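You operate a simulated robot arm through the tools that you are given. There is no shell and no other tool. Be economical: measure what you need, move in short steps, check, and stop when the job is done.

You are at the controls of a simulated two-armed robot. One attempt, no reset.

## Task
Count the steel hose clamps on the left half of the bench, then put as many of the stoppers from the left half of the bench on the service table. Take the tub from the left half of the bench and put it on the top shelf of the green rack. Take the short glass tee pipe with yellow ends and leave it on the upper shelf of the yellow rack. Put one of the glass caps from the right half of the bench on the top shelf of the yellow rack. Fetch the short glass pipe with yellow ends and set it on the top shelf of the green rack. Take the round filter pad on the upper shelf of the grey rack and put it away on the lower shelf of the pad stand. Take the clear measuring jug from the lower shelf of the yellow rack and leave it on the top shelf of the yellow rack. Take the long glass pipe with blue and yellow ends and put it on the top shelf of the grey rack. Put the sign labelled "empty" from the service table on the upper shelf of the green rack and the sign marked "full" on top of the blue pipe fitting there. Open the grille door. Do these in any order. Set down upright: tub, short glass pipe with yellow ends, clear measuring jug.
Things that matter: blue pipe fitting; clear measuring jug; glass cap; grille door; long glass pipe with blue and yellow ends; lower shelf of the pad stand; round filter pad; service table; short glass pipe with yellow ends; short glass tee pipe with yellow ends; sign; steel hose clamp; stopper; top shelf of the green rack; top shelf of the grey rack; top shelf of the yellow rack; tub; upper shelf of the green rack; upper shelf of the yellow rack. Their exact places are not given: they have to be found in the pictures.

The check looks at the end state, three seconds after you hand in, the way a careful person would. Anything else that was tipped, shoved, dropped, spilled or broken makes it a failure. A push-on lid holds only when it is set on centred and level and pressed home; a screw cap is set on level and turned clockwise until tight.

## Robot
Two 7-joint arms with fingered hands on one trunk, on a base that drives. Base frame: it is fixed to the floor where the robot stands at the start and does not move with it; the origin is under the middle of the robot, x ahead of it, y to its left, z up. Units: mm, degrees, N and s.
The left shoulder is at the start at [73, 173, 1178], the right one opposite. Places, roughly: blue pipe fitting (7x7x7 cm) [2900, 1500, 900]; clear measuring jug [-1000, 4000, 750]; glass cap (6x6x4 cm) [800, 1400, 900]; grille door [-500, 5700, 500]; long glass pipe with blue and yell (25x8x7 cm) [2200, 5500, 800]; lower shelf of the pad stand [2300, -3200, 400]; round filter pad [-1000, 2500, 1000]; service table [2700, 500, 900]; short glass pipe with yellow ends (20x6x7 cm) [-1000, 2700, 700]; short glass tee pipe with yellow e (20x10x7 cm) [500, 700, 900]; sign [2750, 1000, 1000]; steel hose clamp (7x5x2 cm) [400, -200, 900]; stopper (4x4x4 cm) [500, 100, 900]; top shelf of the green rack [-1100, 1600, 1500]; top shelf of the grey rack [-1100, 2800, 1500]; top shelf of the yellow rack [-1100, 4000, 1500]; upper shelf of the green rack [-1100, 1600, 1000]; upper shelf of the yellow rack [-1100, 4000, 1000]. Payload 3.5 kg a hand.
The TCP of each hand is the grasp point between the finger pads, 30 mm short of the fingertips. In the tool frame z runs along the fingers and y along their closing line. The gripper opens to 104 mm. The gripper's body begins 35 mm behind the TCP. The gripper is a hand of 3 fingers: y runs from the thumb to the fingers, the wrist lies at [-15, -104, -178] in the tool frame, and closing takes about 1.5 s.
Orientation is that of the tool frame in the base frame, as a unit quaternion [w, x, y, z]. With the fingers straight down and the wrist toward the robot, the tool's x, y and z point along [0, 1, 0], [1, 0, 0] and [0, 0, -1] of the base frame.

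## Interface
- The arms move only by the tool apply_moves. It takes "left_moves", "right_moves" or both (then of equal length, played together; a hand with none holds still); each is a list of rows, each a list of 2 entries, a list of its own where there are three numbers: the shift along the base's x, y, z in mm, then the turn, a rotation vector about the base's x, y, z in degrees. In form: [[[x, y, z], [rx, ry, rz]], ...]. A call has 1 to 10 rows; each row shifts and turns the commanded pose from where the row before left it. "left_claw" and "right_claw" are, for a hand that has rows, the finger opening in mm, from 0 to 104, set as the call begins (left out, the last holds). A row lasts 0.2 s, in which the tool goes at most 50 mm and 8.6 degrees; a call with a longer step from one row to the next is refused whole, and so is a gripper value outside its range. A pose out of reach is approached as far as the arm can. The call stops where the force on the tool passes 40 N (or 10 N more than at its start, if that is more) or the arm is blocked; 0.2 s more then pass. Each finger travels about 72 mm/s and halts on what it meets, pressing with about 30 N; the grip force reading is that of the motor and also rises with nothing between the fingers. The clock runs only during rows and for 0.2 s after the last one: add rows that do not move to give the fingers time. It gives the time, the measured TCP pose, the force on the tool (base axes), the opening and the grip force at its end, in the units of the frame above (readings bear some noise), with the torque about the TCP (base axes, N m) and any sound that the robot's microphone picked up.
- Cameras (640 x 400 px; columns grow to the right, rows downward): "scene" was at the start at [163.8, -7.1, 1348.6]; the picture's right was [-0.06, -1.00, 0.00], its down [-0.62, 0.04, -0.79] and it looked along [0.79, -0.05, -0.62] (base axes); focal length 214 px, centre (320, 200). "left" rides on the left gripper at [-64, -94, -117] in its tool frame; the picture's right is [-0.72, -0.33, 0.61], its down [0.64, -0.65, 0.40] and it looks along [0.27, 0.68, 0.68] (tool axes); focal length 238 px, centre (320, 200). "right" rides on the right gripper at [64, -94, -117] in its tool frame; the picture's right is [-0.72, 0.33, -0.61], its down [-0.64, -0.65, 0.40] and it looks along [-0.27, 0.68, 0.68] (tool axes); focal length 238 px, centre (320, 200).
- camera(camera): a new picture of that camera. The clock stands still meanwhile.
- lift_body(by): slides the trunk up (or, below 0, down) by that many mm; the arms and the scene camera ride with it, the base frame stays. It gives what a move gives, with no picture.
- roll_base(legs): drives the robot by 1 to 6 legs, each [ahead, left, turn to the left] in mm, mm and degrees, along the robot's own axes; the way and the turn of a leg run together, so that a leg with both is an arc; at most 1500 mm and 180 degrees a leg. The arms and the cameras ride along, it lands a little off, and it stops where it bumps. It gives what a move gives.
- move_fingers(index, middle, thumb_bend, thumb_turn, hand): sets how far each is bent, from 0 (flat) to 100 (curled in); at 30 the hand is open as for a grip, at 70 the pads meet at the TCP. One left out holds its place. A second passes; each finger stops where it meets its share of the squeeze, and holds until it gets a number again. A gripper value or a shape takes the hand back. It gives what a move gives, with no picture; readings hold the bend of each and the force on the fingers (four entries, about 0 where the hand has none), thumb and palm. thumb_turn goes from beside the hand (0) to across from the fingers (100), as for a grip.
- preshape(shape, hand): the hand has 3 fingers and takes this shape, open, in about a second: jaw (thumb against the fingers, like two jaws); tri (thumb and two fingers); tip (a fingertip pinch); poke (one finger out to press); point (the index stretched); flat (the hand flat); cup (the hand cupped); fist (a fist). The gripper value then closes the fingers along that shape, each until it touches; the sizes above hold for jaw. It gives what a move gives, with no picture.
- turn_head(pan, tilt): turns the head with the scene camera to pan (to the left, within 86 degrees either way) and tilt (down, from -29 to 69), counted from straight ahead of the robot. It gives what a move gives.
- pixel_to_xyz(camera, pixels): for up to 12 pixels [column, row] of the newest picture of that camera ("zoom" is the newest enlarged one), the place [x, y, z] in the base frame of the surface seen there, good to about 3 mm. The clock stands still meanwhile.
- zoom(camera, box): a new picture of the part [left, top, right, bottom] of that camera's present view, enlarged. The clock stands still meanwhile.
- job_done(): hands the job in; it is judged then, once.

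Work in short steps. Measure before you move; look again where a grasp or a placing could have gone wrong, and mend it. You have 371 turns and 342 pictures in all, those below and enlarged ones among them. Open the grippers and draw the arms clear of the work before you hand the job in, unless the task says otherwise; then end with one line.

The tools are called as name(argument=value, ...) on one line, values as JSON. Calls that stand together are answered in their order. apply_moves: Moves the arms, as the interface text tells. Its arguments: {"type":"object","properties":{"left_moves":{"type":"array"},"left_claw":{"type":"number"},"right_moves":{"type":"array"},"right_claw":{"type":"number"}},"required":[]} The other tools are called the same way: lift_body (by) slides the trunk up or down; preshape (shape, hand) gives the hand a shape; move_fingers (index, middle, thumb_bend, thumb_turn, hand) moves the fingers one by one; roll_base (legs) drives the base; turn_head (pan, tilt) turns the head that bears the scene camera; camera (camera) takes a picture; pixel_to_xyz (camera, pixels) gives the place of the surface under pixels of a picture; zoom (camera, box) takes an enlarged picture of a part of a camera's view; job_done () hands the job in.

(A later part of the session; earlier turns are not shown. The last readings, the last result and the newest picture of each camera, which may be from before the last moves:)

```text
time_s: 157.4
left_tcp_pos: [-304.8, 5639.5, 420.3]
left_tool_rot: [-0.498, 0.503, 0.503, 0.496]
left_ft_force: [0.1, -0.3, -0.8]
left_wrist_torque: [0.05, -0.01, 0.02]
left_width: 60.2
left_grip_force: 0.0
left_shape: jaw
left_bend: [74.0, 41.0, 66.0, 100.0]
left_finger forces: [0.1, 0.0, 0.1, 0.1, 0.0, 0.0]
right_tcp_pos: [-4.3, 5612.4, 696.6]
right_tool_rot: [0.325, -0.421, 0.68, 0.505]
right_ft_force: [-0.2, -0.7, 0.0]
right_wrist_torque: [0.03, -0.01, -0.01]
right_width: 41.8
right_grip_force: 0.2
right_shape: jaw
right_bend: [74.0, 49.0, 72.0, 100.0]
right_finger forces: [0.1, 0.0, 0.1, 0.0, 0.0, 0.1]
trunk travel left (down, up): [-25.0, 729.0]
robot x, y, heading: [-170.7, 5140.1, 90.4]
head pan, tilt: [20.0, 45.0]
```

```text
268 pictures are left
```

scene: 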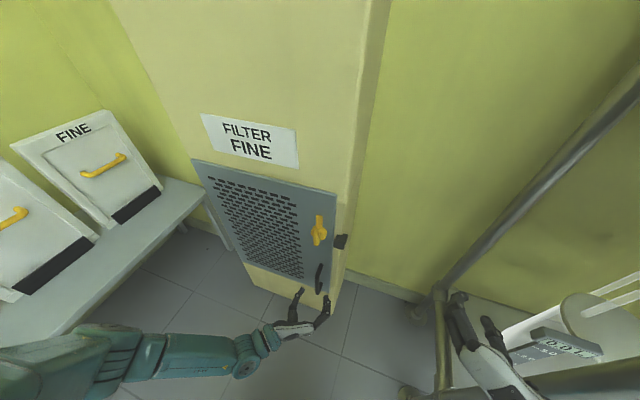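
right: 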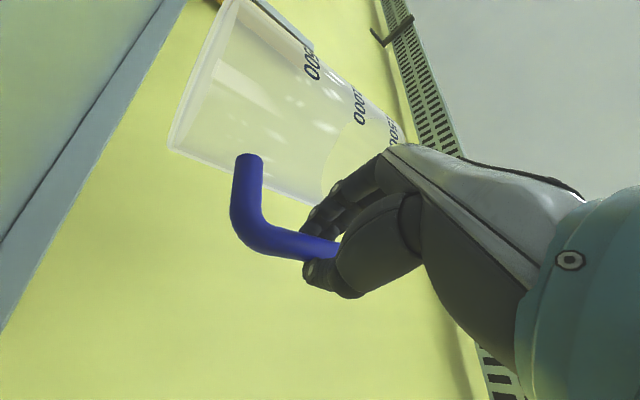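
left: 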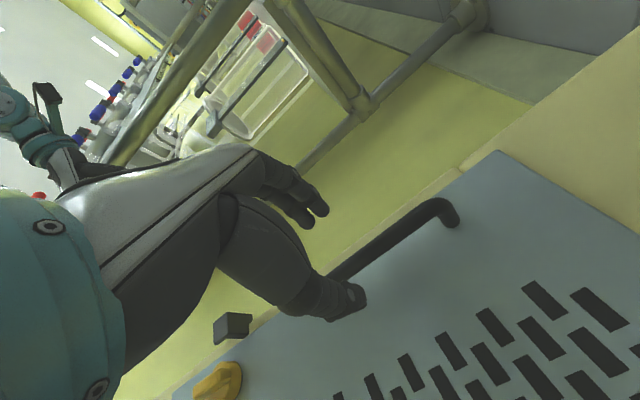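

Lined up. Forward 45 mm more and close on the bar.

apply_moves(left_moves=[[[0, 22, 0], [0, 0, 0]], [[0, 22, 0], [0, 0, 0]], [[0, 0, 0], [0, 0, 0]]])

apply_moves(left_moves=[[[0, 0, 0], [0, 0, 0]], [[0, 0, 0], [0, 0, 0]], [[0, 0, 0], [0, 0, 0]], [[0, 0, 0], [0, 0, 0]], [[0, 0, 0], [0, 0, 0]], [[0, 0, 0], [0, 0, 0]]], left_claw=0)

camera(camera="left")

```text
time_s: 158.2
left_tcp_pos: [-304.1, 5682.6, 420.5]
left_tool_rot: [-0.497, 0.504, 0.503, 0.496]
left_ft_force: [0.4, 0.3, -0.3]
left_wrist_torque: [-0.01, 0.0, 0.01]
left_width: 60.4
left_grip_force: 0.1
left_shape: jaw
left_bend: [74.0, 41.0, 66.0, 100.0]
left_finger forces: [0.0, 0.1, 0.0, 0.0, 0.0, 0.0]
right_tcp_pos: [-4.7, 5611.9, 696.4]
right_tool_rot: [0.324, -0.422, 0.68, 0.504]
right_ft_force: [-0.6, 1.2, 0.8]
right_wrist_torque: [0.02, 0.02, -0.03]
right_width: 41.7
right_grip_force: 0.1
right_shape: jaw
right_bend: [74.0, 49.0, 72.0, 100.0]
right_finger forces: [0.0, 0.1, 0.2, 0.1, 0.0, 0.0]
trunk travel left (down, up): [-25.0, 729.0]
robot x, y, heading: [-173.4, 5139.1, 90.1]
head pan, tilt: [20.0, 45.0]
```

```text
time_s: 159.6
left_tcp_pos: [-305.3, 5682.0, 420.9]
left_tool_rot: [-0.497, 0.504, 0.504, 0.495]
left_ft_force: [-4.4, 2.3, 0.0]
left_wrist_torque: [0.0, -0.05, 0.05]
left_width: 8.5
left_grip_force: 29.9
left_shape: jaw
left_bend: [71.0, 71.0, 76.0, 100.0]
left_finger forces: [14.5, 4.8, 0.1, 0.1, 23.8, 0.1]
right_tcp_pos: [-5.1, 5612.5, 696.1]
right_tool_rot: [0.324, -0.421, 0.68, 0.506]
right_ft_force: [-0.2, -0.9, 0.0]
right_wrist_torque: [0.01, -0.02, -0.02]
right_width: 42.1
right_grip_force: 0.0
right_shape: jaw
right_bend: [74.0, 49.0, 72.0, 100.0]
right_finger forces: [0.0, 0.0, 0.0, 0.1, 0.0, 0.1]
trunk travel left (down, up): [-25.0, 729.0]
robot x, y, heading: [-170.1, 5139.4, 90.3]
head pan, tilt: [20.0, 45.0]
```

```text
267 pictures are left
```

left: 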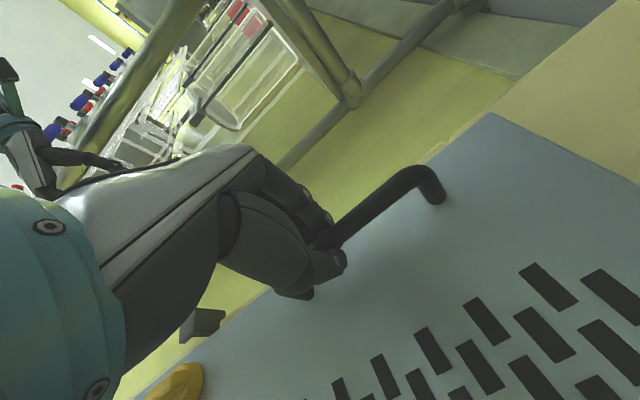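

Gripped. I pull gently, 25 mm, and read the force.

apply_moves(left_moves=[[[0, -8, 0], [0, 0, -1.4]], [[-1, -8, 0], [0, 0, -1.4]], [[-1, -9, 0], [0, 0, -1.5]], [[0, 0, 0], [0, 0, 0]]])

camera(camera="scene")

```text
time_s: 160.6
left_tcp_pos: [-308.0, 5658.7, 420.3]
left_tool_rot: [-0.478, 0.522, 0.484, 0.514]
left_ft_force: [-15.0, 3.1, 0.2]
left_wrist_torque: [0.01, -0.01, 0.24]
left_width: 9.0
left_grip_force: 30.3
left_shape: jaw
left_bend: [71.0, 71.0, 76.0, 100.0]
left_finger forces: [12.3, 4.4, 0.0, 0.0, 27.7, 0.0]
right_tcp_pos: [-5.2, 5612.3, 697.7]
right_tool_rot: [0.324, -0.421, 0.68, 0.505]
right_ft_force: [-0.1, -0.3, -0.2]
right_wrist_torque: [0.02, -0.01, 0.0]
right_width: 41.9
right_grip_force: 0.0
right_shape: jaw
right_bend: [74.0, 49.0, 72.0, 100.0]
right_finger forces: [0.1, 0.0, 0.0, 0.0, 0.0, 0.0]
trunk travel left (down, up): [-25.0, 729.0]
robot x, y, heading: [-175.3, 5138.2, 90.4]
head pan, tilt: [20.0, 45.0]
```

```text
266 pictures are left
```

scene: 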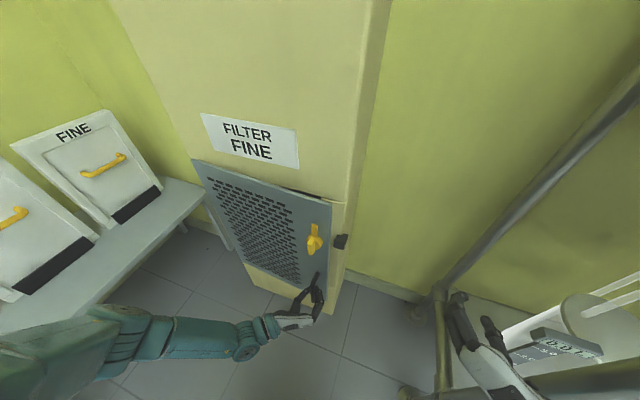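

The door opens. I follow the arc about the hinge (x≈-640) to about 36°.

apply_moves(left_moves=[[[-5.5, -22.5, 0], [0, 0, -3]], [[-6.7, -22, 0], [0, 0, -3]], [[-8.6, -22, 0], [0, 0, -3]], [[-10.1, -21.4, 0], [0, 0, -3]], [[-11.5, -20.5, 0], [0, 0, -3]], [[-13, -19.9, 0], [0, 0, -3]], [[-14.4, -18.8, 0], [0, 0, -3]], [[-15.6, -17.8, 0], [0, 0, -3]], [[0, 0, 0], [0, 0, 0]]])

camera(camera="scene")

```text
time_s: 162.6
left_tcp_pos: [-392.8, 5493.4, 420.0]
left_tool_rot: [-0.362, 0.611, 0.365, 0.602]
left_ft_force: [-13.4, 11.5, -3.9]
left_wrist_torque: [-0.06, 0.02, 0.16]
left_width: 9.4
left_grip_force: 30.7
left_shape: jaw
left_bend: [71.0, 71.0, 75.0, 100.0]
left_finger forces: [10.9, 3.8, 0.1, 0.1, 30.5, 0.0]
right_tcp_pos: [-4.1, 5612.3, 697.2]
right_tool_rot: [0.325, -0.421, 0.68, 0.505]
right_ft_force: [-0.2, -0.9, -0.2]
right_wrist_torque: [-0.01, 0.05, -0.02]
right_width: 42.2
right_grip_force: 0.1
right_shape: jaw
right_bend: [74.0, 49.0, 72.0, 100.0]
right_finger forces: [0.1, 0.1, 0.0, 0.0, 0.1, 0.0]
trunk travel left (down, up): [-25.0, 729.0]
robot x, y, heading: [-172.4, 5140.7, 90.3]
head pan, tilt: [20.0, 45.0]
```

```text
265 pictures are left
```

scene: 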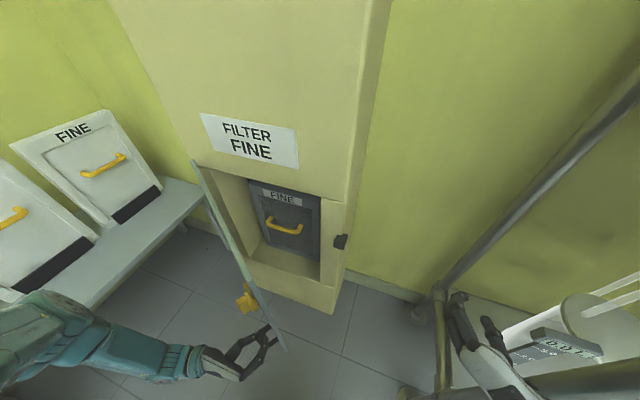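

Door ~36° open. I carry on along the arc to about 68°.

apply_moves(left_moves=[[[-16.8, -16.5, 0], [0, 0, -2]], [[-17.9, -15.5, 0], [0, 0, -2]], [[-19, -14.1, 0], [0, 0, -2]], [[-19.8, -12.9, 0], [0, 0, -2]], [[-20.8, -11.3, 0], [0, 0, -2]], [[-21.4, -9.9, 0], [0, 0, -2]], [[-22.2, -8.3, 0], [0, 0, -2]], [[-22.6, -6.8, 0], [0, 0, -2]], [[0, 0, 0], [0, 0, 0]]])

camera(camera="scene")

```text
time_s: 164.6
left_tcp_pos: [-539.5, 5400.5, 420.9]
left_tool_rot: [-0.28, 0.654, 0.282, 0.644]
left_ft_force: [-1.7, 7.5, -5.5]
left_wrist_torque: [-0.05, 0.01, 0.08]
left_width: 8.7
left_grip_force: 30.5
left_shape: jaw
left_bend: [71.0, 71.0, 78.0, 100.0]
left_finger forces: [14.0, 3.0, 0.1, 0.1, 23.0, 0.0]
left hand out of reach, approached as far as the arm can: row 8
right_tcp_pos: [-5.1, 5612.2, 698.2]
right_tool_rot: [0.325, -0.42, 0.681, 0.505]
right_ft_force: [-0.1, 0.5, -0.1]
right_wrist_torque: [-0.02, -0.02, 0.0]
right_width: 41.9
right_grip_force: 0.1
right_shape: jaw
right_bend: [74.0, 49.0, 72.0, 100.0]
right_finger forces: [0.0, 0.0, 0.1, 0.1, 0.0, 0.1]
trunk travel left (down, up): [-25.0, 729.0]
robot x, y, heading: [-173.2, 5140.8, 90.6]
head pan, tilt: [20.0, 45.0]
```

```text
264 pictures are left
```

scene: 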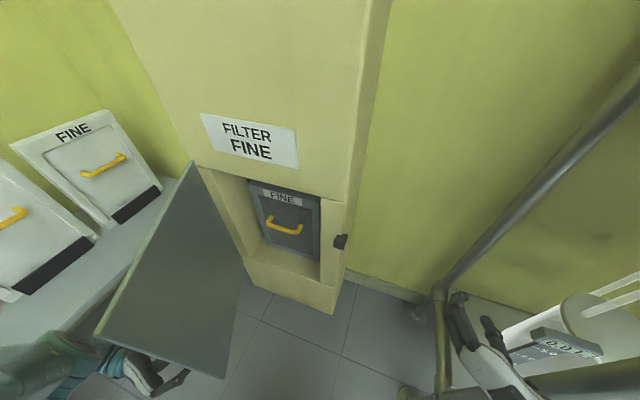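

About 67° open. I roll the base left a little with the hand holding, to carry it on toward 85°.

roll_base(legs=[[-14, 85, 0]])

camera(camera="scene")

```text
time_s: 165.7
left_tcp_pos: [-625.0, 5386.7, 422.0]
left_tool_rot: [-0.28, 0.655, 0.282, 0.643]
left_ft_force: [0.0, -0.3, 1.3]
left_wrist_torque: [0.01, 0.01, -0.04]
left_width: 7.7
left_grip_force: 30.0
left_shape: jaw
left_bend: [71.0, 72.0, 79.0, 100.0]
left_finger forces: [1.2, 0.1, 0.0, 0.0, 0.0, 0.0]
right_tcp_pos: [-88.8, 5596.7, 696.9]
right_tool_rot: [0.324, -0.421, 0.68, 0.505]
right_ft_force: [-0.6, 0.6, -0.3]
right_wrist_torque: [0.0, 0.03, 0.0]
right_width: 42.1
right_grip_force: 0.1
right_shape: jaw
right_bend: [74.0, 49.0, 72.0, 100.0]
right_finger forces: [0.1, 0.0, 0.0, 0.0, 0.0, 0.1]
trunk travel left (down, up): [-25.0, 729.0]
robot x, y, heading: [-254.2, 5127.1, 90.1]
head pan, tilt: [20.0, 45.0]
```

```text
263 pictures are left
```

scene: 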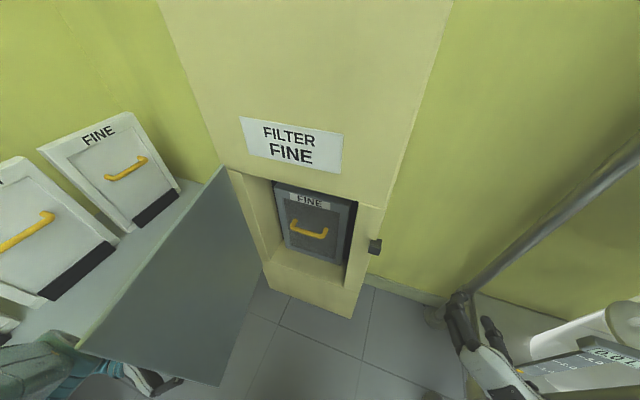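

pixel_to_xyz(camera="scene", pixels=[[215, 370], [90, 342], [225, 180], [200, 270], [260, 270]])

camera(camera="left")

```text
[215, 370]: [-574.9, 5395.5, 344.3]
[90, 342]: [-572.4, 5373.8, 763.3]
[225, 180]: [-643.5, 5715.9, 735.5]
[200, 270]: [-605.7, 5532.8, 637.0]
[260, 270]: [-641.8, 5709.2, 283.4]
```

```text
262 pictures are left
```

left: 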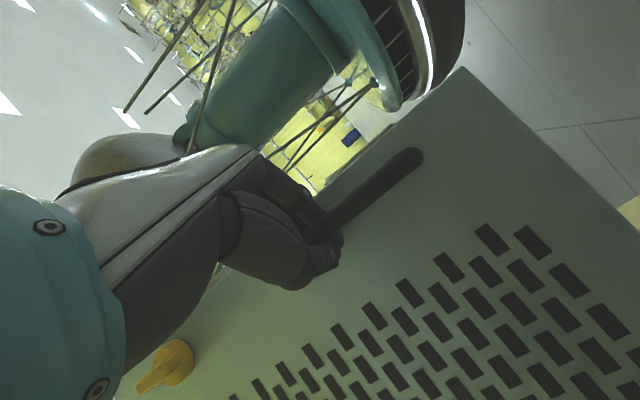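

Door is ~78° open. I let go and draw the hand straight back along its fingers.

apply_moves(left_moves=[[[0, 0, 0], [0, 0, 0]], [[0, 0, 0], [0, 0, 0]], [[0, 0, 0], [0, 0, 0]], [[-14, -15, 0], [0, 0, 0]], [[-20, -22, 0], [0, 0, 0]], [[-20, -22, 0], [0, 0, 0]], [[0, -30, 0], [0, 0, 0]], [[0, -30, 0], [0, 0, 0]], [[0, 0, 0], [0, 0, 0]]], left_claw=44)

camera(camera="left")

camera(camera="scene")

```text
time_s: 167.7
left_tcp_pos: [-637.5, 5300.6, 437.8]
left_tool_rot: [-0.28, 0.654, 0.282, 0.644]
left_ft_force: [-0.1, 0.5, -0.1]
left_wrist_torque: [0.0, 0.0, 0.01]
left_width: 43.7
left_grip_force: 0.1
left_shape: jaw
left_bend: [74.0, 48.0, 72.0, 100.0]
left_finger forces: [0.0, 0.0, 0.0, 0.1, 0.0, 0.0]
left hand out of reach, approached as far as the arm can: row 4, 5, 6
right_tcp_pos: [-88.9, 5597.0, 698.0]
right_tool_rot: [0.325, -0.421, 0.68, 0.505]
right_ft_force: [0.9, -0.1, 0.7]
right_wrist_torque: [-0.01, 0.02, 0.0]
right_width: 41.9
right_grip_force: 0.2
right_shape: jaw
right_bend: [74.0, 49.0, 72.0, 100.0]
right_finger forces: [0.0, 0.0, 0.1, 0.0, 0.0, 0.0]
trunk travel left (down, up): [-25.0, 729.0]
robot x, y, heading: [-259.2, 5126.5, 90.2]
head pan, tilt: [20.0, 45.0]
```

```text
261 pictures are left
```

left: 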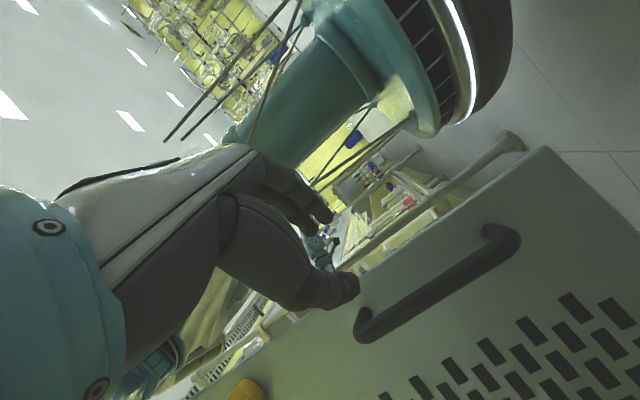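

```text
260 pictures are left
```

scene: 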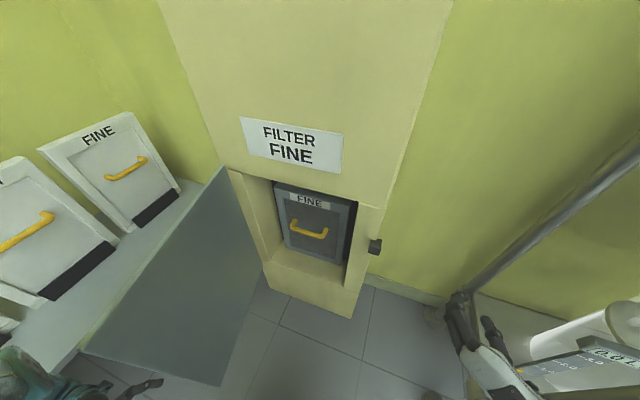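

Door stays open. I back away, raise the trunk and go along to the bench with the glass pipes (x≈2200, y≈5500).

roll_base(legs=[[-700, 0, 0], [0, -1400, 0], [0, -900, 0]])

lift_body(by=350)

turn_head(pan=0, tilt=25)

camera(camera="scene")

```text
time_s: 171.4
left_tcp_pos: [-635.0, 4619.2, 436.7]
left_tool_rot: [-0.286, 0.653, 0.277, 0.644]
left_ft_force: [0.4, 0.4, 0.1]
left_wrist_torque: [-0.02, -0.01, -0.03]
left_width: 43.9
left_grip_force: 0.1
left_shape: jaw
left_bend: [74.0, 48.0, 72.0, 100.0]
left_finger forces: [0.0, 0.0, 0.0, 0.0, 0.0, 0.0]
right_tcp_pos: [-85.6, 4910.4, 698.0]
right_tool_rot: [0.324, -0.422, 0.68, 0.505]
right_ft_force: [-0.8, -0.7, 0.8]
right_wrist_torque: [-0.02, 0.01, 0.03]
right_width: 42.0
right_grip_force: 0.1
right_shape: jaw
right_bend: [74.0, 49.0, 72.0, 100.0]
right_finger forces: [0.0, 0.0, 0.0, 0.0, 0.0, 0.0]
trunk travel left (down, up): [-25.0, 729.0]
robot x, y, heading: [-253.0, 4441.0, 90.2]
head pan, tilt: [20.0, 45.0]
stopped in leg 1: the robot was blocked; the commanded pose is now the measured one
```

```text
time_s: 174.8
left_tcp_pos: [-634.3, 4639.2, 807.3]
left_tool_rot: [-0.332, 0.629, 0.23, 0.664]
left_ft_force: [0.5, 0.4, 0.6]
left_wrist_torque: [-0.01, 0.0, -0.01]
left_width: 43.9
left_grip_force: 0.0
left_shape: jaw
left_bend: [74.0, 48.0, 72.0, 100.0]
left_finger forces: [0.1, 0.0, 0.0, 0.1, 0.0, 0.0]
right_tcp_pos: [-86.1, 4909.5, 1046.8]
right_tool_rot: [0.325, -0.421, 0.68, 0.505]
right_ft_force: [0.9, -0.5, -0.6]
right_wrist_torque: [0.02, 0.0, 0.02]
right_width: 42.2
right_grip_force: 0.0
right_shape: jaw
right_bend: [74.0, 49.0, 72.0, 100.0]
right_finger forces: [0.0, 0.0, 0.0, 0.0, 0.0, 0.0]
trunk travel left (down, up): [-375.0, 379.0]
robot x, y, heading: [-252.2, 4440.3, 90.1]
head pan, tilt: [20.0, 45.0]
```

```text
time_s: 175.6
left_tcp_pos: [-634.4, 4638.5, 807.9]
left_tool_rot: [-0.332, 0.629, 0.229, 0.664]
left_ft_force: [0.2, 0.2, 0.3]
left_wrist_torque: [0.0, 0.0, 0.0]
left_width: 43.8
left_grip_force: 0.0
left_shape: jaw
left_bend: [74.0, 48.0, 72.0, 100.0]
left_finger forces: [0.1, 0.0, 0.1, 0.0, 0.0, 0.0]
right_tcp_pos: [-85.5, 4909.7, 1047.2]
right_tool_rot: [0.324, -0.421, 0.679, 0.506]
right_ft_force: [0.2, -0.3, 0.1]
right_wrist_torque: [-0.01, 0.0, -0.02]
right_width: 41.8
right_grip_force: 0.1
right_shape: jaw
right_bend: [74.0, 49.0, 72.0, 100.0]
right_finger forces: [0.0, 0.0, 0.0, 0.0, 0.0, 0.0]
trunk travel left (down, up): [-375.0, 379.0]
robot x, y, heading: [-252.1, 4435.3, 90.2]
head pan, tilt: [0.0, 25.0]
```

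```text
259 pictures are left
```

scene: 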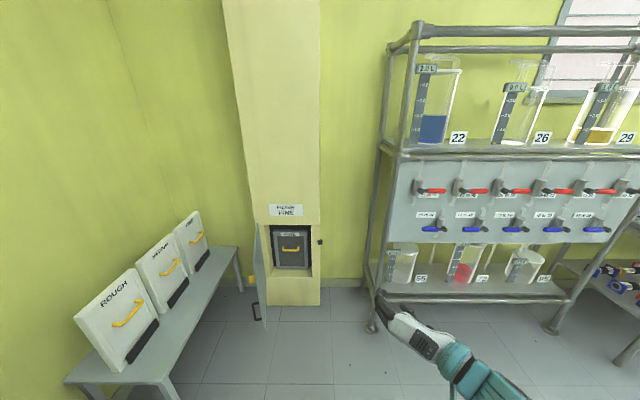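

The left elbow bumped something (likely the yellow rack post). I go forward a bit and right, away from it.

roll_base(legs=[[50, 0, 0], [0, -700, 0]])

turn_head(pan=80, tilt=15)

camera(camera="scene")

```text
time_s: 180.0
left_tcp_pos: [58.0, 4692.1, 808.5]
left_tool_rot: [-0.331, 0.631, 0.227, 0.664]
left_ft_force: [0.3, -0.6, -0.1]
left_wrist_torque: [-0.03, -0.02, 0.0]
left_width: 43.7
left_grip_force: 0.0
left_shape: jaw
left_bend: [74.0, 48.0, 72.0, 100.0]
left_finger forces: [0.1, 0.1, 0.0, 0.0, 0.0, 0.1]
right_tcp_pos: [608.0, 4959.7, 1048.0]
right_tool_rot: [0.325, -0.418, 0.682, 0.504]
right_ft_force: [-0.3, -0.5, -0.7]
right_wrist_torque: [0.01, -0.01, -0.02]
right_width: 41.8
right_grip_force: 0.0
right_shape: jaw
right_bend: [74.0, 49.0, 72.0, 100.0]
right_finger forces: [0.0, 0.0, 0.1, 0.0, 0.0, 0.0]
trunk travel left (down, up): [-375.0, 379.0]
robot x, y, heading: [437.0, 4490.9, 89.9]
head pan, tilt: [0.0, 25.0]
```

```text
time_s: 181.5
left_tcp_pos: [57.0, 4691.2, 806.6]
left_tool_rot: [-0.331, 0.63, 0.226, 0.665]
left_ft_force: [0.3, 0.4, -0.4]
left_wrist_torque: [0.01, 0.01, 0.01]
left_width: 43.6
left_grip_force: 0.1
left_shape: jaw
left_bend: [74.0, 48.0, 72.0, 100.0]
left_finger forces: [0.0, 0.1, 0.0, 0.1, 0.1, 0.0]
right_tcp_pos: [606.2, 4959.7, 1047.3]
right_tool_rot: [0.326, -0.419, 0.681, 0.504]
right_ft_force: [-0.3, 0.4, -0.4]
right_wrist_torque: [-0.02, 0.0, -0.01]
right_width: 42.1
right_grip_force: 0.1
right_shape: jaw
right_bend: [74.0, 49.0, 72.0, 100.0]
right_finger forces: [0.0, 0.1, 0.0, 0.0, 0.0, 0.1]
trunk travel left (down, up): [-375.0, 379.0]
robot x, y, heading: [435.2, 4490.1, 89.8]
head pan, tilt: [80.0, 15.0]
```

```text
258 pictures are left
```

scene: 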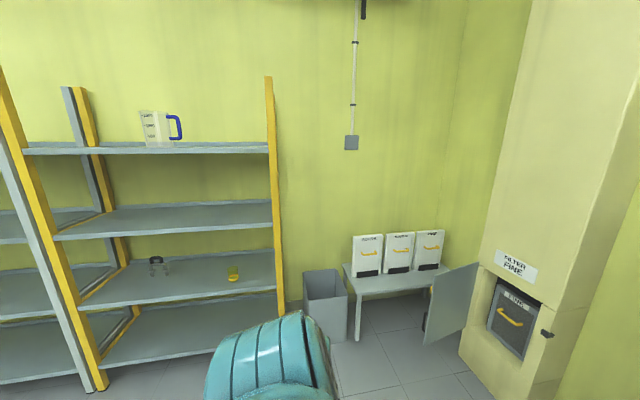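

All standing. I go on right to the pipe bench.

roll_base(legs=[[0, -1450, 0]])

turn_head(pan=-10, tilt=25)

camera(camera="scene")

```text
time_s: 188.7
left_tcp_pos: [1497.5, 4689.1, 807.0]
left_tool_rot: [-0.332, 0.63, 0.228, 0.664]
left_ft_force: [0.1, -0.4, -0.1]
left_wrist_torque: [-0.02, -0.01, 0.0]
left_width: 43.9
left_grip_force: 0.1
left_shape: jaw
left_bend: [74.0, 48.0, 72.0, 100.0]
left_finger forces: [0.0, 0.1, 0.0, 0.0, 0.0, 0.1]
right_tcp_pos: [2047.2, 4957.3, 1047.4]
right_tool_rot: [0.325, -0.421, 0.68, 0.504]
right_ft_force: [0.2, 0.4, 0.2]
right_wrist_torque: [0.01, 0.01, 0.01]
right_width: 41.9
right_grip_force: 0.1
right_shape: jaw
right_bend: [74.0, 49.0, 72.0, 100.0]
right_finger forces: [0.0, 0.0, 0.1, 0.0, 0.1, 0.0]
trunk travel left (down, up): [-375.0, 379.0]
robot x, y, heading: [1877.5, 4490.7, 89.8]
head pan, tilt: [80.0, 15.0]
```

```text
time_s: 190.3
left_tcp_pos: [1498.0, 4687.3, 805.9]
left_tool_rot: [-0.332, 0.63, 0.229, 0.663]
left_ft_force: [0.5, 0.9, -0.1]
left_wrist_torque: [0.01, -0.03, 0.01]
left_width: 43.9
left_grip_force: 0.1
left_shape: jaw
left_bend: [74.0, 48.0, 72.0, 100.0]
left_finger forces: [0.1, 0.0, 0.0, 0.0, 0.0, 0.0]
right_tcp_pos: [2046.0, 4958.5, 1046.5]
right_tool_rot: [0.325, -0.421, 0.68, 0.505]
right_ft_force: [0.4, -1.0, -0.2]
right_wrist_torque: [0.01, 0.04, 0.0]
right_width: 41.8
right_grip_force: 0.2
right_shape: jaw
right_bend: [74.0, 49.0, 72.0, 100.0]
right_finger forces: [0.0, 0.1, 0.0, 0.0, 0.0, 0.0]
trunk travel left (down, up): [-375.0, 379.0]
robot x, y, heading: [1879.6, 4485.6, 90.0]
head pan, tilt: [-10.0, 25.0]
```

```text
257 pictures are left
```

scene: 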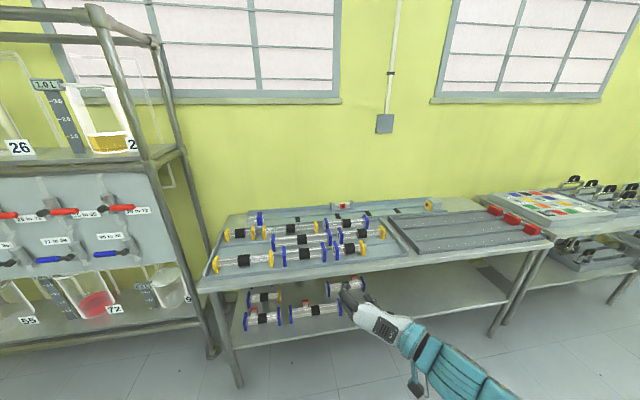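

zoom(camera="scene", box=[200, 195, 320, 275])

zoom(camera="scene", box=[290, 195, 450, 275])

zoom(camera="scene", box=[220, 265, 380, 345])

```text
5.00 times, centred on (260, 235) of scene
```

zoom: 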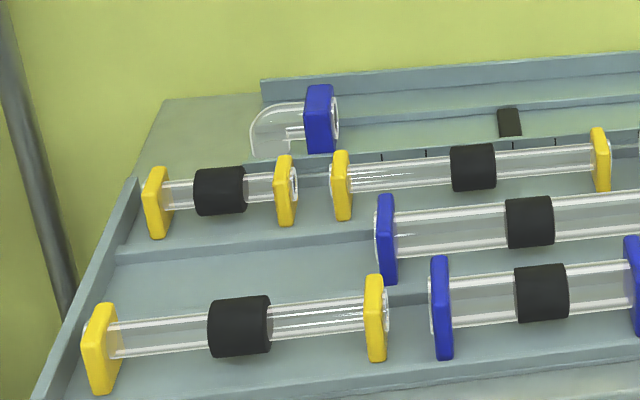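

```text
4.00 times, centred on (370, 235) of scene
```

zoom: 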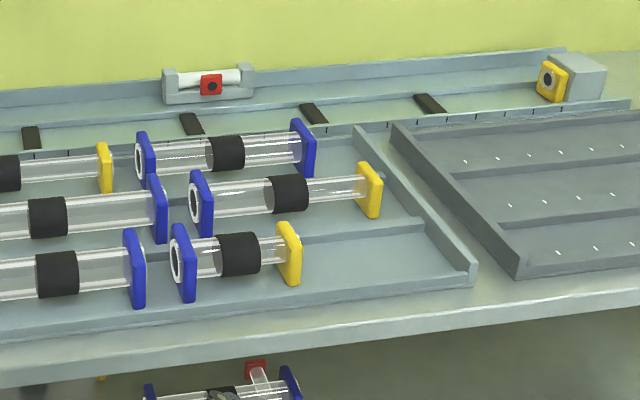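

```text
4.00 times, centred on (300, 305) of scene
```

zoom: 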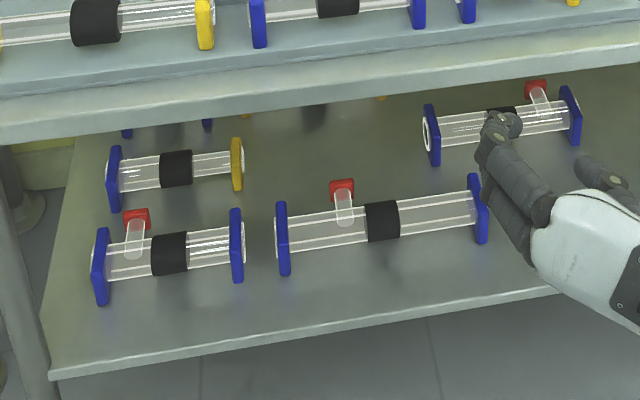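

The long blue/yellow pipe is at zoom2 (200,205)–(368,190), i.e. scene (340,246)–(382,242). I measure it and its neighbours.

zoom(camera="scene", box=[310, 210, 400, 270])

pixel_to_xyz(camera="zoom", pixels=[[215, 235], [180, 220], [345, 235], [345, 205], [505, 215], [520, 190], [345, 270], [240, 180], [290, 390], [450, 340], [345, 200]])

```text
6.67 times, centred on (355, 240) of scene
```

zoom: 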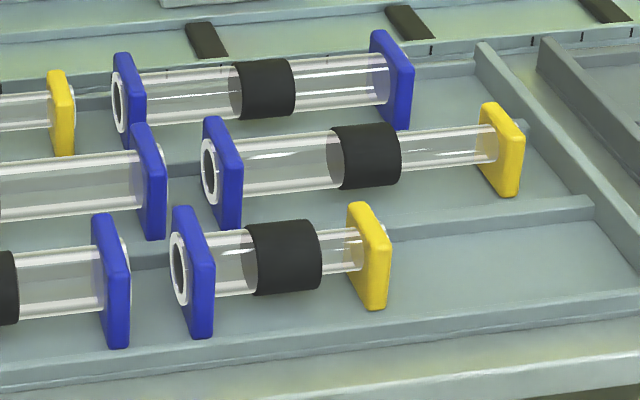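

```text
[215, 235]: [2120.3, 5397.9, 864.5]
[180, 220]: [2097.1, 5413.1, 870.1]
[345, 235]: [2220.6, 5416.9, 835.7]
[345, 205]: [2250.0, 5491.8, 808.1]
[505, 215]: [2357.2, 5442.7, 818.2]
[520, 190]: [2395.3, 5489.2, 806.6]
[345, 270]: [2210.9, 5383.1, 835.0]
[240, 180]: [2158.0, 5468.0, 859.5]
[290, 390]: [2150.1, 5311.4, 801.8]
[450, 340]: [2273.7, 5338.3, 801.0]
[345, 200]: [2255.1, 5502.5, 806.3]
```

pixel_to_xyz(camera="zoom", pixels=[[365, 130], [365, 155], [365, 180], [228, 130], [228, 200], [510, 125], [500, 180], [285, 240], [280, 215], [268, 62], [268, 100], [395, 60]])

```text
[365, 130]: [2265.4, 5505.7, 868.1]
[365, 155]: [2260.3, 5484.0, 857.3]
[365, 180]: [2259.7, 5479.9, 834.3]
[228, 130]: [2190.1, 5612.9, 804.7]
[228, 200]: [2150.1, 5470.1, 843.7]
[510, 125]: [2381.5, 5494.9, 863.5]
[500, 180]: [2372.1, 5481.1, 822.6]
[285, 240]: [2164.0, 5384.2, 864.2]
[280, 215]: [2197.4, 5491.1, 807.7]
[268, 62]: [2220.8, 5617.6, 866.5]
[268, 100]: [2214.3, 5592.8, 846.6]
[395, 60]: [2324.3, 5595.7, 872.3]
```

Sleeve centre ≈(2262, 5502, 842), axis along x, tray floor 805. I turn both hands back to fingers-down.

apply_moves(right_moves=[[[0, 0, 0], [-5.9, 3.8, -4.92]], [[0, 0, 0], [-5.9, 3.8, -4.92]], [[0, 0, 0], [-5.9, 3.8, -4.92]], [[0, 0, 0], [-5.9, 3.8, -4.92]], [[0, 0, 0], [-5.9, 3.8, -4.92]], [[0, 0, 0], [-5.9, 3.8, -4.92]], [[0, 0, 0], [-5.9, 3.8, -4.92]], [[0, 0, 0], [-5.9, 3.8, -4.92]], [[0, 0, 0], [-5.9, 3.8, -4.92]], [[0, 0, 0], [-5.9, 3.8, -4.92]]], left_moves=[[[0, 0, 25], [-5.81, -2.91, 5.52]], [[0, 0, 25], [-5.81, -2.91, 5.52]], [[0, 0, 25], [-5.81, -2.91, 5.52]], [[0, 0, 25], [-5.81, -2.91, 5.52]], [[0, 0, 25], [-5.81, -2.91, 5.52]], [[0, 0, 25], [-5.81, -2.91, 5.52]], [[0, 0, 25], [-5.81, -2.91, 5.52]], [[0, 0, 25], [-5.81, -2.91, 5.52]], [[0, 0, 25], [-5.81, -2.91, 5.52]], [[0, 0, 0], [-5.81, -2.91, 5.52]]], right_claw=80)

apply_moves(right_moves=[[[0, 0, 0], [-5.9, 3.8, -4.92]], [[0, 0, 0], [0, 0, 0]], [[0, 0, 0], [0, 0, 0]], [[0, 0, 0], [0, 0, 0]], [[0, 0, 0], [0, 0, 0]], [[0, 0, 0], [0, 0, 0]], [[0, 0, 0], [0, 0, 0]], [[0, 0, 0], [0, 0, 0]]], left_moves=[[[0, 20, 0], [-5.81, -2.91, 5.52]], [[0, 20, 0], [-5.81, -2.91, 5.52]], [[0, 20, 0], [-5.81, -2.91, 5.52]], [[0, 20, 0], [-5.81, -2.91, 5.52]], [[0, 20, 0], [-5.81, -2.91, 5.52]], [[0, 20, 0], [-5.81, -2.91, 5.52]], [[0, 20, 0], [-5.81, -2.91, 5.52]], [[0, 0, 0], [-5.81, -2.91, 5.52]]])

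camera(camera="scene")

```text
time_s: 192.5
left_tcp_pos: [1496.9, 4688.0, 1032.4]
left_tool_rot: [-0.192, 0.363, 0.828, 0.382]
left_ft_force: [0.4, -0.2, -0.6]
left_wrist_torque: [0.02, 0.01, 0.02]
left_width: 43.6
left_grip_force: 0.1
left_shape: jaw
left_bend: [74.0, 48.0, 72.0, 100.0]
left_finger forces: [0.0, 0.0, 0.0, 0.0, 0.1, 0.1]
right_tcp_pos: [2047.9, 4957.8, 1047.5]
right_tool_rot: [0.032, -0.041, 0.997, 0.05]
right_ft_force: [0.3, -0.5, 0.2]
right_wrist_torque: [0.0, 0.01, -0.01]
right_width: 79.6
right_grip_force: 0.1
right_shape: jaw
right_bend: [27.0, 35.0, 53.0, 99.0]
right_finger forces: [0.1, 0.0, 0.0, 0.1, 0.0, 0.0]
trunk travel left (down, up): [-375.0, 379.0]
robot x, y, heading: [1879.0, 4490.3, 90.3]
head pan, tilt: [-10.0, 25.0]
```

```text
time_s: 194.3
left_tcp_pos: [1490.9, 4831.9, 1026.9]
left_tool_rot: [-0.001, 0.001, 1.0, 0.001]
left_ft_force: [0.8, -0.2, -1.0]
left_wrist_torque: [-0.02, 0.0, 0.04]
left_width: 43.8
left_grip_force: 0.0
left_shape: jaw
left_bend: [74.0, 48.0, 72.0, 100.0]
left_finger forces: [0.1, 0.1, 0.0, 0.0, 0.0, 0.1]
left hand out of reach, approached as far as the arm can: row 4
right_tcp_pos: [2048.0, 4958.1, 1047.4]
right_tool_rot: [0.0, 0.0, 1.0, 0.0]
right_ft_force: [0.2, -0.1, -0.2]
right_wrist_torque: [0.01, 0.01, -0.01]
right_width: 79.7
right_grip_force: 0.0
right_shape: jaw
right_bend: [27.0, 35.0, 53.0, 99.0]
right_finger forces: [0.0, 0.0, 0.1, 0.1, 0.0, 0.0]
trunk travel left (down, up): [-375.0, 379.0]
robot x, y, heading: [1876.8, 4486.2, 89.8]
head pan, tilt: [-10.0, 25.0]
```

```text
252 pictures are left
```

scene: 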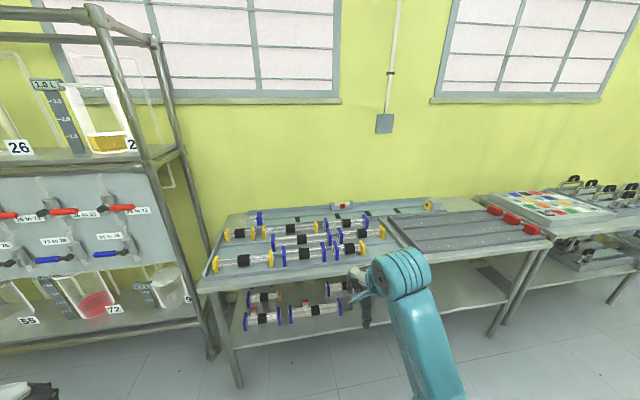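

Both hands are fingers-down. I drive up to the bench.

roll_base(legs=[[0, -215, 0], [440, 0, 0]])

turn_head(pan=-15, tilt=45)

camera(camera="scene")

camera(camera="right")

```text
time_s: 198.3
left_tcp_pos: [1707.5, 5277.6, 1026.8]
left_tool_rot: [-0.001, 0.002, 1.0, 0.001]
left_ft_force: [-1.2, -0.1, 0.6]
left_wrist_torque: [0.03, 0.01, 0.0]
left_width: 43.7
left_grip_force: 0.0
left_shape: jaw
left_bend: [74.0, 48.0, 72.0, 100.0]
left_finger forces: [0.1, 0.0, 0.0, 0.0, 0.0, 0.1]
right_tcp_pos: [2264.5, 5402.0, 1046.7]
right_tool_rot: [0.0, 0.002, 1.0, 0.0]
right_ft_force: [0.4, 0.5, 0.0]
right_wrist_torque: [0.01, 0.01, 0.02]
right_width: 79.7
right_grip_force: 0.1
right_shape: jaw
right_bend: [27.0, 35.0, 53.0, 99.0]
right_finger forces: [0.1, 0.0, 0.0, 0.0, 0.1, 0.1]
trunk travel left (down, up): [-375.0, 379.0]
robot x, y, heading: [2091.8, 4933.0, 89.7]
head pan, tilt: [-10.0, 25.0]
```

```text
time_s: 199.1
left_tcp_pos: [1707.3, 5276.6, 1027.9]
left_tool_rot: [0.0, 0.003, 1.0, 0.001]
left_ft_force: [-0.5, 0.1, 0.9]
left_wrist_torque: [0.01, -0.03, 0.02]
left_width: 43.9
left_grip_force: 0.2
left_shape: jaw
left_bend: [74.0, 48.0, 72.0, 100.0]
left_finger forces: [0.1, 0.0, 0.0, 0.0, 0.1, 0.1]
right_tcp_pos: [2263.2, 5402.1, 1048.2]
right_tool_rot: [0.0, 0.003, 1.0, 0.001]
right_ft_force: [0.6, 0.0, -0.7]
right_wrist_torque: [0.02, 0.01, 0.0]
right_width: 79.7
right_grip_force: 0.1
right_shape: jaw
right_bend: [27.0, 35.0, 53.0, 99.0]
right_finger forces: [0.0, 0.1, 0.0, 0.0, 0.1, 0.0]
trunk travel left (down, up): [-375.0, 379.0]
robot x, y, heading: [2096.3, 4928.9, 89.7]
head pan, tilt: [-15.0, 45.0]
```

```text
251 pictures are left
```

scene: 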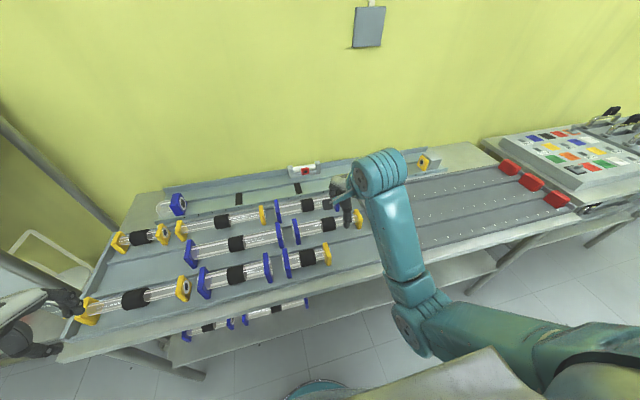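

```text
250 pictures are left
```

right: 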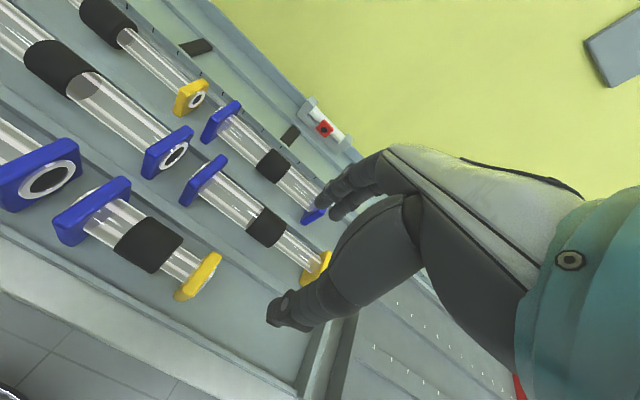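

pixel_to_xyz(camera="right", pixels=[[265, 222], [258, 235], [272, 212], [205, 175], [312, 265], [270, 163], [150, 240], [230, 195], [215, 190]])

```text
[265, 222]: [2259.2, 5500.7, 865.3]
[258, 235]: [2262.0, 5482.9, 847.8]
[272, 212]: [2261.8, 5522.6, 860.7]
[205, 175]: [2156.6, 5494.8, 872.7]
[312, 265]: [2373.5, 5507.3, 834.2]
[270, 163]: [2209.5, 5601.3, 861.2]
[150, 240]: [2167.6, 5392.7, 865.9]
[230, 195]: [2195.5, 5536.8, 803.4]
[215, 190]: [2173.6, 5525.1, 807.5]
```

Sleeve top ≈(2260, 5502, 866). I go above it and down.

apply_moves(right_moves=[[[-1, 50, 0], [0, 0, 0]], [[-1, 50, 0], [0, 0, 2]], [[0, 0, -45], [0, 0, 0]], [[0, 0, -45], [0, 0, 0]], [[0, 0, -40], [0, 0, 0]], [[0, 0, 0], [0, 0, 0]]])

camera(camera="right")

```text
time_s: 200.5
left_tcp_pos: [1706.3, 5276.0, 1028.0]
left_tool_rot: [0.0, 0.003, 1.0, 0.0]
left_ft_force: [0.6, 0.2, 0.0]
left_wrist_torque: [-0.02, 0.04, -0.06]
left_width: 43.8
left_grip_force: 0.1
left_shape: jaw
left_bend: [74.0, 48.0, 72.0, 100.0]
left_finger forces: [0.0, 0.0, 0.0, 0.1, 0.0, 0.0]
right_tcp_pos: [2262.1, 5502.7, 915.6]
right_tool_rot: [0.0, -0.015, 1.0, 0.001]
right_ft_force: [0.2, -0.4, 0.1]
right_wrist_torque: [-0.01, 0.0, 0.03]
right_width: 79.8
right_grip_force: 0.0
right_shape: jaw
right_bend: [27.0, 35.0, 53.0, 99.0]
right_finger forces: [0.0, 0.0, 0.0, 0.0, 0.0, 0.0]
trunk travel left (down, up): [-375.0, 379.0]
robot x, y, heading: [2092.0, 4931.3, 89.9]
head pan, tilt: [-15.0, 45.0]
```

```text
249 pictures are left
```

right: 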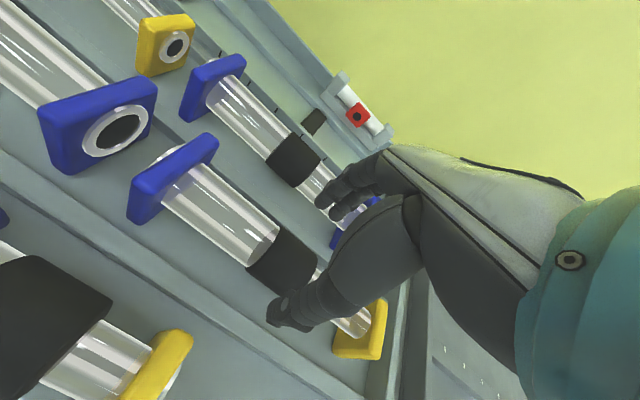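

Well centred. Down 68 mm, then close.

apply_moves(right_moves=[[[0, 0, -35], [0, 0, 0]], [[0, 0, -33], [0, 0, 0]], [[0, 0, 0], [0, 0, 0]]])

apply_moves(right_moves=[[[0, 0, 0], [0, 0, 0]], [[0, 0, 0], [0, 0, 0]], [[0, 0, 0], [0, 0, 0]], [[0, 0, 0], [0, 0, 0]], [[0, 0, 0], [0, 0, 0]], [[0, 0, 0], [0, 0, 0]], [[0, 0, 0], [0, 0, 0]]], right_claw=20)

apply_moves(right_moves=[[[0, 0, 15], [0, 0, 0]], [[0, 0, 25], [0, 0, 0]], [[0, 0, 40], [0, 0, 0]], [[0, 0, 45], [0, 0, 0]], [[0, 0, 45], [0, 0, 0]], [[0, 0, 0], [0, 0, 0]]])

camera(camera="right")

camera(camera="scene")

```text
time_s: 201.3
left_tcp_pos: [1708.3, 5277.5, 1026.8]
left_tool_rot: [0.0, 0.003, 1.0, 0.0]
left_ft_force: [0.0, -0.1, 1.4]
left_wrist_torque: [0.01, 0.01, -0.02]
left_width: 44.0
left_grip_force: 0.1
left_shape: jaw
left_bend: [74.0, 48.0, 72.0, 100.0]
left_finger forces: [0.0, 0.0, 0.0, 0.0, 0.0, 0.0]
right_tcp_pos: [2261.3, 5502.7, 848.5]
right_tool_rot: [0.0, -0.015, 1.0, 0.002]
right_ft_force: [0.1, 0.2, 8.3]
right_wrist_torque: [-0.39, 0.01, 0.01]
right_width: 79.9
right_grip_force: 0.0
right_shape: jaw
right_bend: [27.0, 35.0, 52.0, 99.0]
right_finger forces: [0.0, 0.0, 0.0, 0.0, 7.8, 0.0]
trunk travel left (down, up): [-375.0, 379.0]
robot x, y, heading: [2093.9, 4931.6, 90.1]
head pan, tilt: [-15.0, 45.0]
```

```text
time_s: 202.9
left_tcp_pos: [1707.3, 5278.0, 1026.9]
left_tool_rot: [-0.001, 0.003, 1.0, 0.001]
left_ft_force: [0.1, 0.0, -0.6]
left_wrist_torque: [-0.03, 0.0, -0.01]
left_width: 43.7
left_grip_force: 0.0
left_shape: jaw
left_bend: [74.0, 48.0, 72.0, 100.0]
left_finger forces: [0.0, 0.0, 0.0, 0.0, 0.0, 0.0]
right_tcp_pos: [2261.7, 5500.4, 847.7]
right_tool_rot: [0.001, -0.014, 1.0, 0.0]
right_ft_force: [-0.5, 0.7, -0.5]
right_wrist_torque: [-0.01, 0.02, 0.01]
right_width: 36.8
right_grip_force: 29.5
right_shape: jaw
right_bend: [74.0, 54.0, 74.0, 100.0]
right_finger forces: [16.9, 6.8, 0.0, 0.1, 24.5, 0.0]
trunk travel left (down, up): [-375.0, 379.0]
robot x, y, heading: [2097.9, 4932.6, 89.7]
head pan, tilt: [-15.0, 45.0]
```

```text
time_s: 204.3
left_tcp_pos: [1707.0, 5277.6, 1027.8]
left_tool_rot: [-0.001, 0.003, 1.0, 0.002]
left_ft_force: [-0.6, 0.2, 0.6]
left_wrist_torque: [-0.06, -0.04, 0.01]
left_width: 43.8
left_grip_force: 0.1
left_shape: jaw
left_bend: [74.0, 48.0, 72.0, 100.0]
left_finger forces: [0.1, 0.0, 0.1, 0.0, 0.0, 0.1]
right_tcp_pos: [2263.3, 5502.4, 1018.6]
right_tool_rot: [0.0, -0.015, 1.0, 0.0]
right_ft_force: [-0.8, -0.2, -3.0]
right_wrist_torque: [-0.04, -0.03, 0.02]
right_width: 36.0
right_grip_force: 30.0
right_shape: jaw
right_bend: [74.0, 55.0, 75.0, 100.0]
right_finger forces: [17.4, 6.4, 0.0, 0.0, 23.9, 0.1]
trunk travel left (down, up): [-375.0, 379.0]
robot x, y, heading: [2094.3, 4933.5, 89.8]
head pan, tilt: [-15.0, 45.0]
```

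```text
248 pictures are left
```

right: 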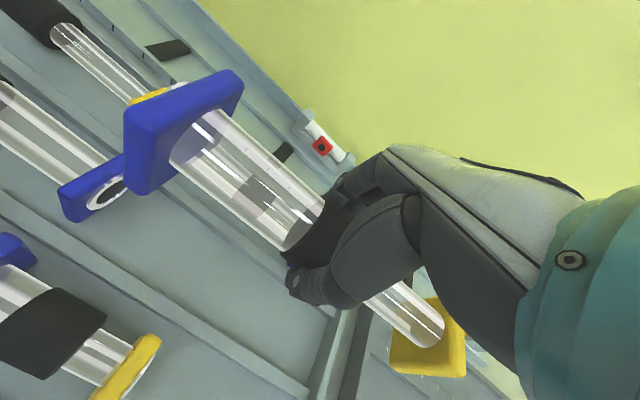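

```text
247 pictures are left
```

scene: 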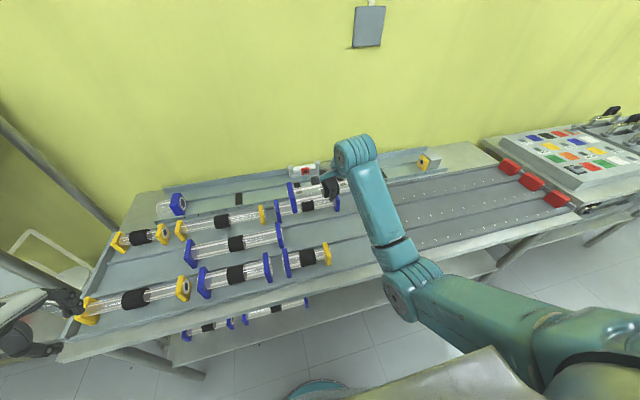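

I have the pipe. I back off, turn to face -x, and drive toward the grey rack.

roll_base(legs=[[-480, 0, 0], [0, 0, 90], [1400, 0, 0], [650, 0, 0], [0, 1450, 0]])

lift_body(by=370)

turn_head(pan=0, tilt=25)

camera(camera="scene")

```text
time_s: 227.7
left_tcp_pos: [-303.8, 2596.0, 1026.4]
left_tool_rot: [0.002, 0.708, -0.706, 0.0]
left_ft_force: [-0.2, 0.1, 0.1]
left_wrist_torque: [-0.02, 0.01, -0.01]
left_width: 43.8
left_grip_force: 0.0
left_shape: jaw
left_bend: [74.0, 48.0, 72.0, 100.0]
left_finger forces: [0.1, 0.0, 0.0, 0.1, 0.0, 0.0]
right_tcp_pos: [-532.1, 3151.5, 1019.3]
right_tool_rot: [0.0, 0.72, -0.694, 0.001]
right_ft_force: [1.6, -0.8, -3.0]
right_wrist_torque: [0.04, -0.02, 0.01]
right_width: 35.3
right_grip_force: 30.0
right_shape: jaw
right_bend: [74.0, 55.0, 75.0, 100.0]
right_finger forces: [17.0, 5.9, 0.0, 0.0, 23.1, 0.0]
trunk travel left (down, up): [-375.0, 379.0]
robot x, y, heading: [38.3, 2989.5, -179.8]
head pan, tilt: [-15.0, 45.0]
```

```text
time_s: 231.3
left_tcp_pos: [-303.2, 2597.0, 1396.8]
left_tool_rot: [0.002, 0.707, -0.707, 0.0]
left_ft_force: [-0.4, -0.2, -0.5]
left_wrist_torque: [0.0, -0.02, 0.01]
left_width: 43.7
left_grip_force: 0.0
left_shape: jaw
left_bend: [74.0, 48.0, 72.0, 100.0]
left_finger forces: [0.1, 0.0, 0.1, 0.0, 0.1, 0.0]
right_tcp_pos: [-531.3, 3151.5, 1389.0]
right_tool_rot: [0.0, 0.719, -0.695, -0.001]
right_ft_force: [0.8, 0.2, -2.9]
right_wrist_torque: [0.06, 0.01, 0.03]
right_width: 35.4
right_grip_force: 30.3
right_shape: jaw
right_bend: [74.0, 55.0, 75.0, 100.0]
right_finger forces: [17.0, 5.8, 0.2, 0.0, 23.1, 0.0]
trunk travel left (down, up): [-745.0, 9.0]
robot x, y, heading: [39.2, 2986.3, -179.9]
head pan, tilt: [-15.0, 45.0]
```

```text
time_s: 232.1
left_tcp_pos: [-302.7, 2595.8, 1396.7]
left_tool_rot: [0.001, 0.708, -0.707, -0.001]
left_ft_force: [-0.4, 0.2, -1.3]
left_wrist_torque: [0.0, 0.03, -0.01]
left_width: 43.7
left_grip_force: 0.1
left_shape: jaw
left_bend: [74.0, 48.0, 72.0, 100.0]
left_finger forces: [0.0, 0.1, 0.0, 0.0, 0.0, 0.1]
right_tcp_pos: [-532.6, 3151.0, 1389.1]
right_tool_rot: [0.0, 0.72, -0.694, 0.001]
right_ft_force: [0.7, -0.3, -2.7]
right_wrist_torque: [0.05, 0.05, -0.03]
right_width: 35.0
right_grip_force: 29.7
right_shape: jaw
right_bend: [74.0, 55.0, 75.0, 100.0]
right_finger forces: [17.1, 5.8, 0.0, 0.0, 23.2, 0.0]
trunk travel left (down, up): [-745.0, 9.0]
robot x, y, heading: [42.4, 2987.0, -179.8]
head pan, tilt: [0.0, 25.0]
```

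```text
246 pictures are left
```

scene: 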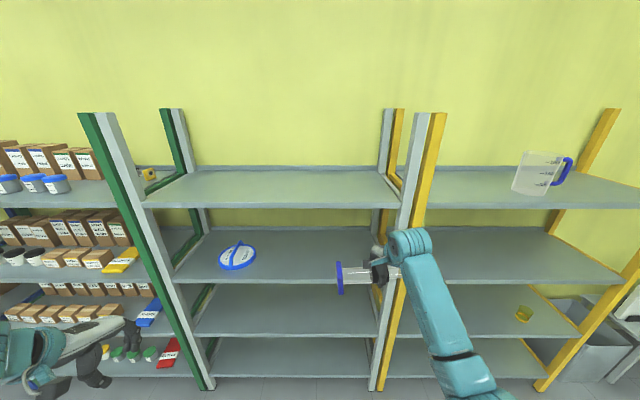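

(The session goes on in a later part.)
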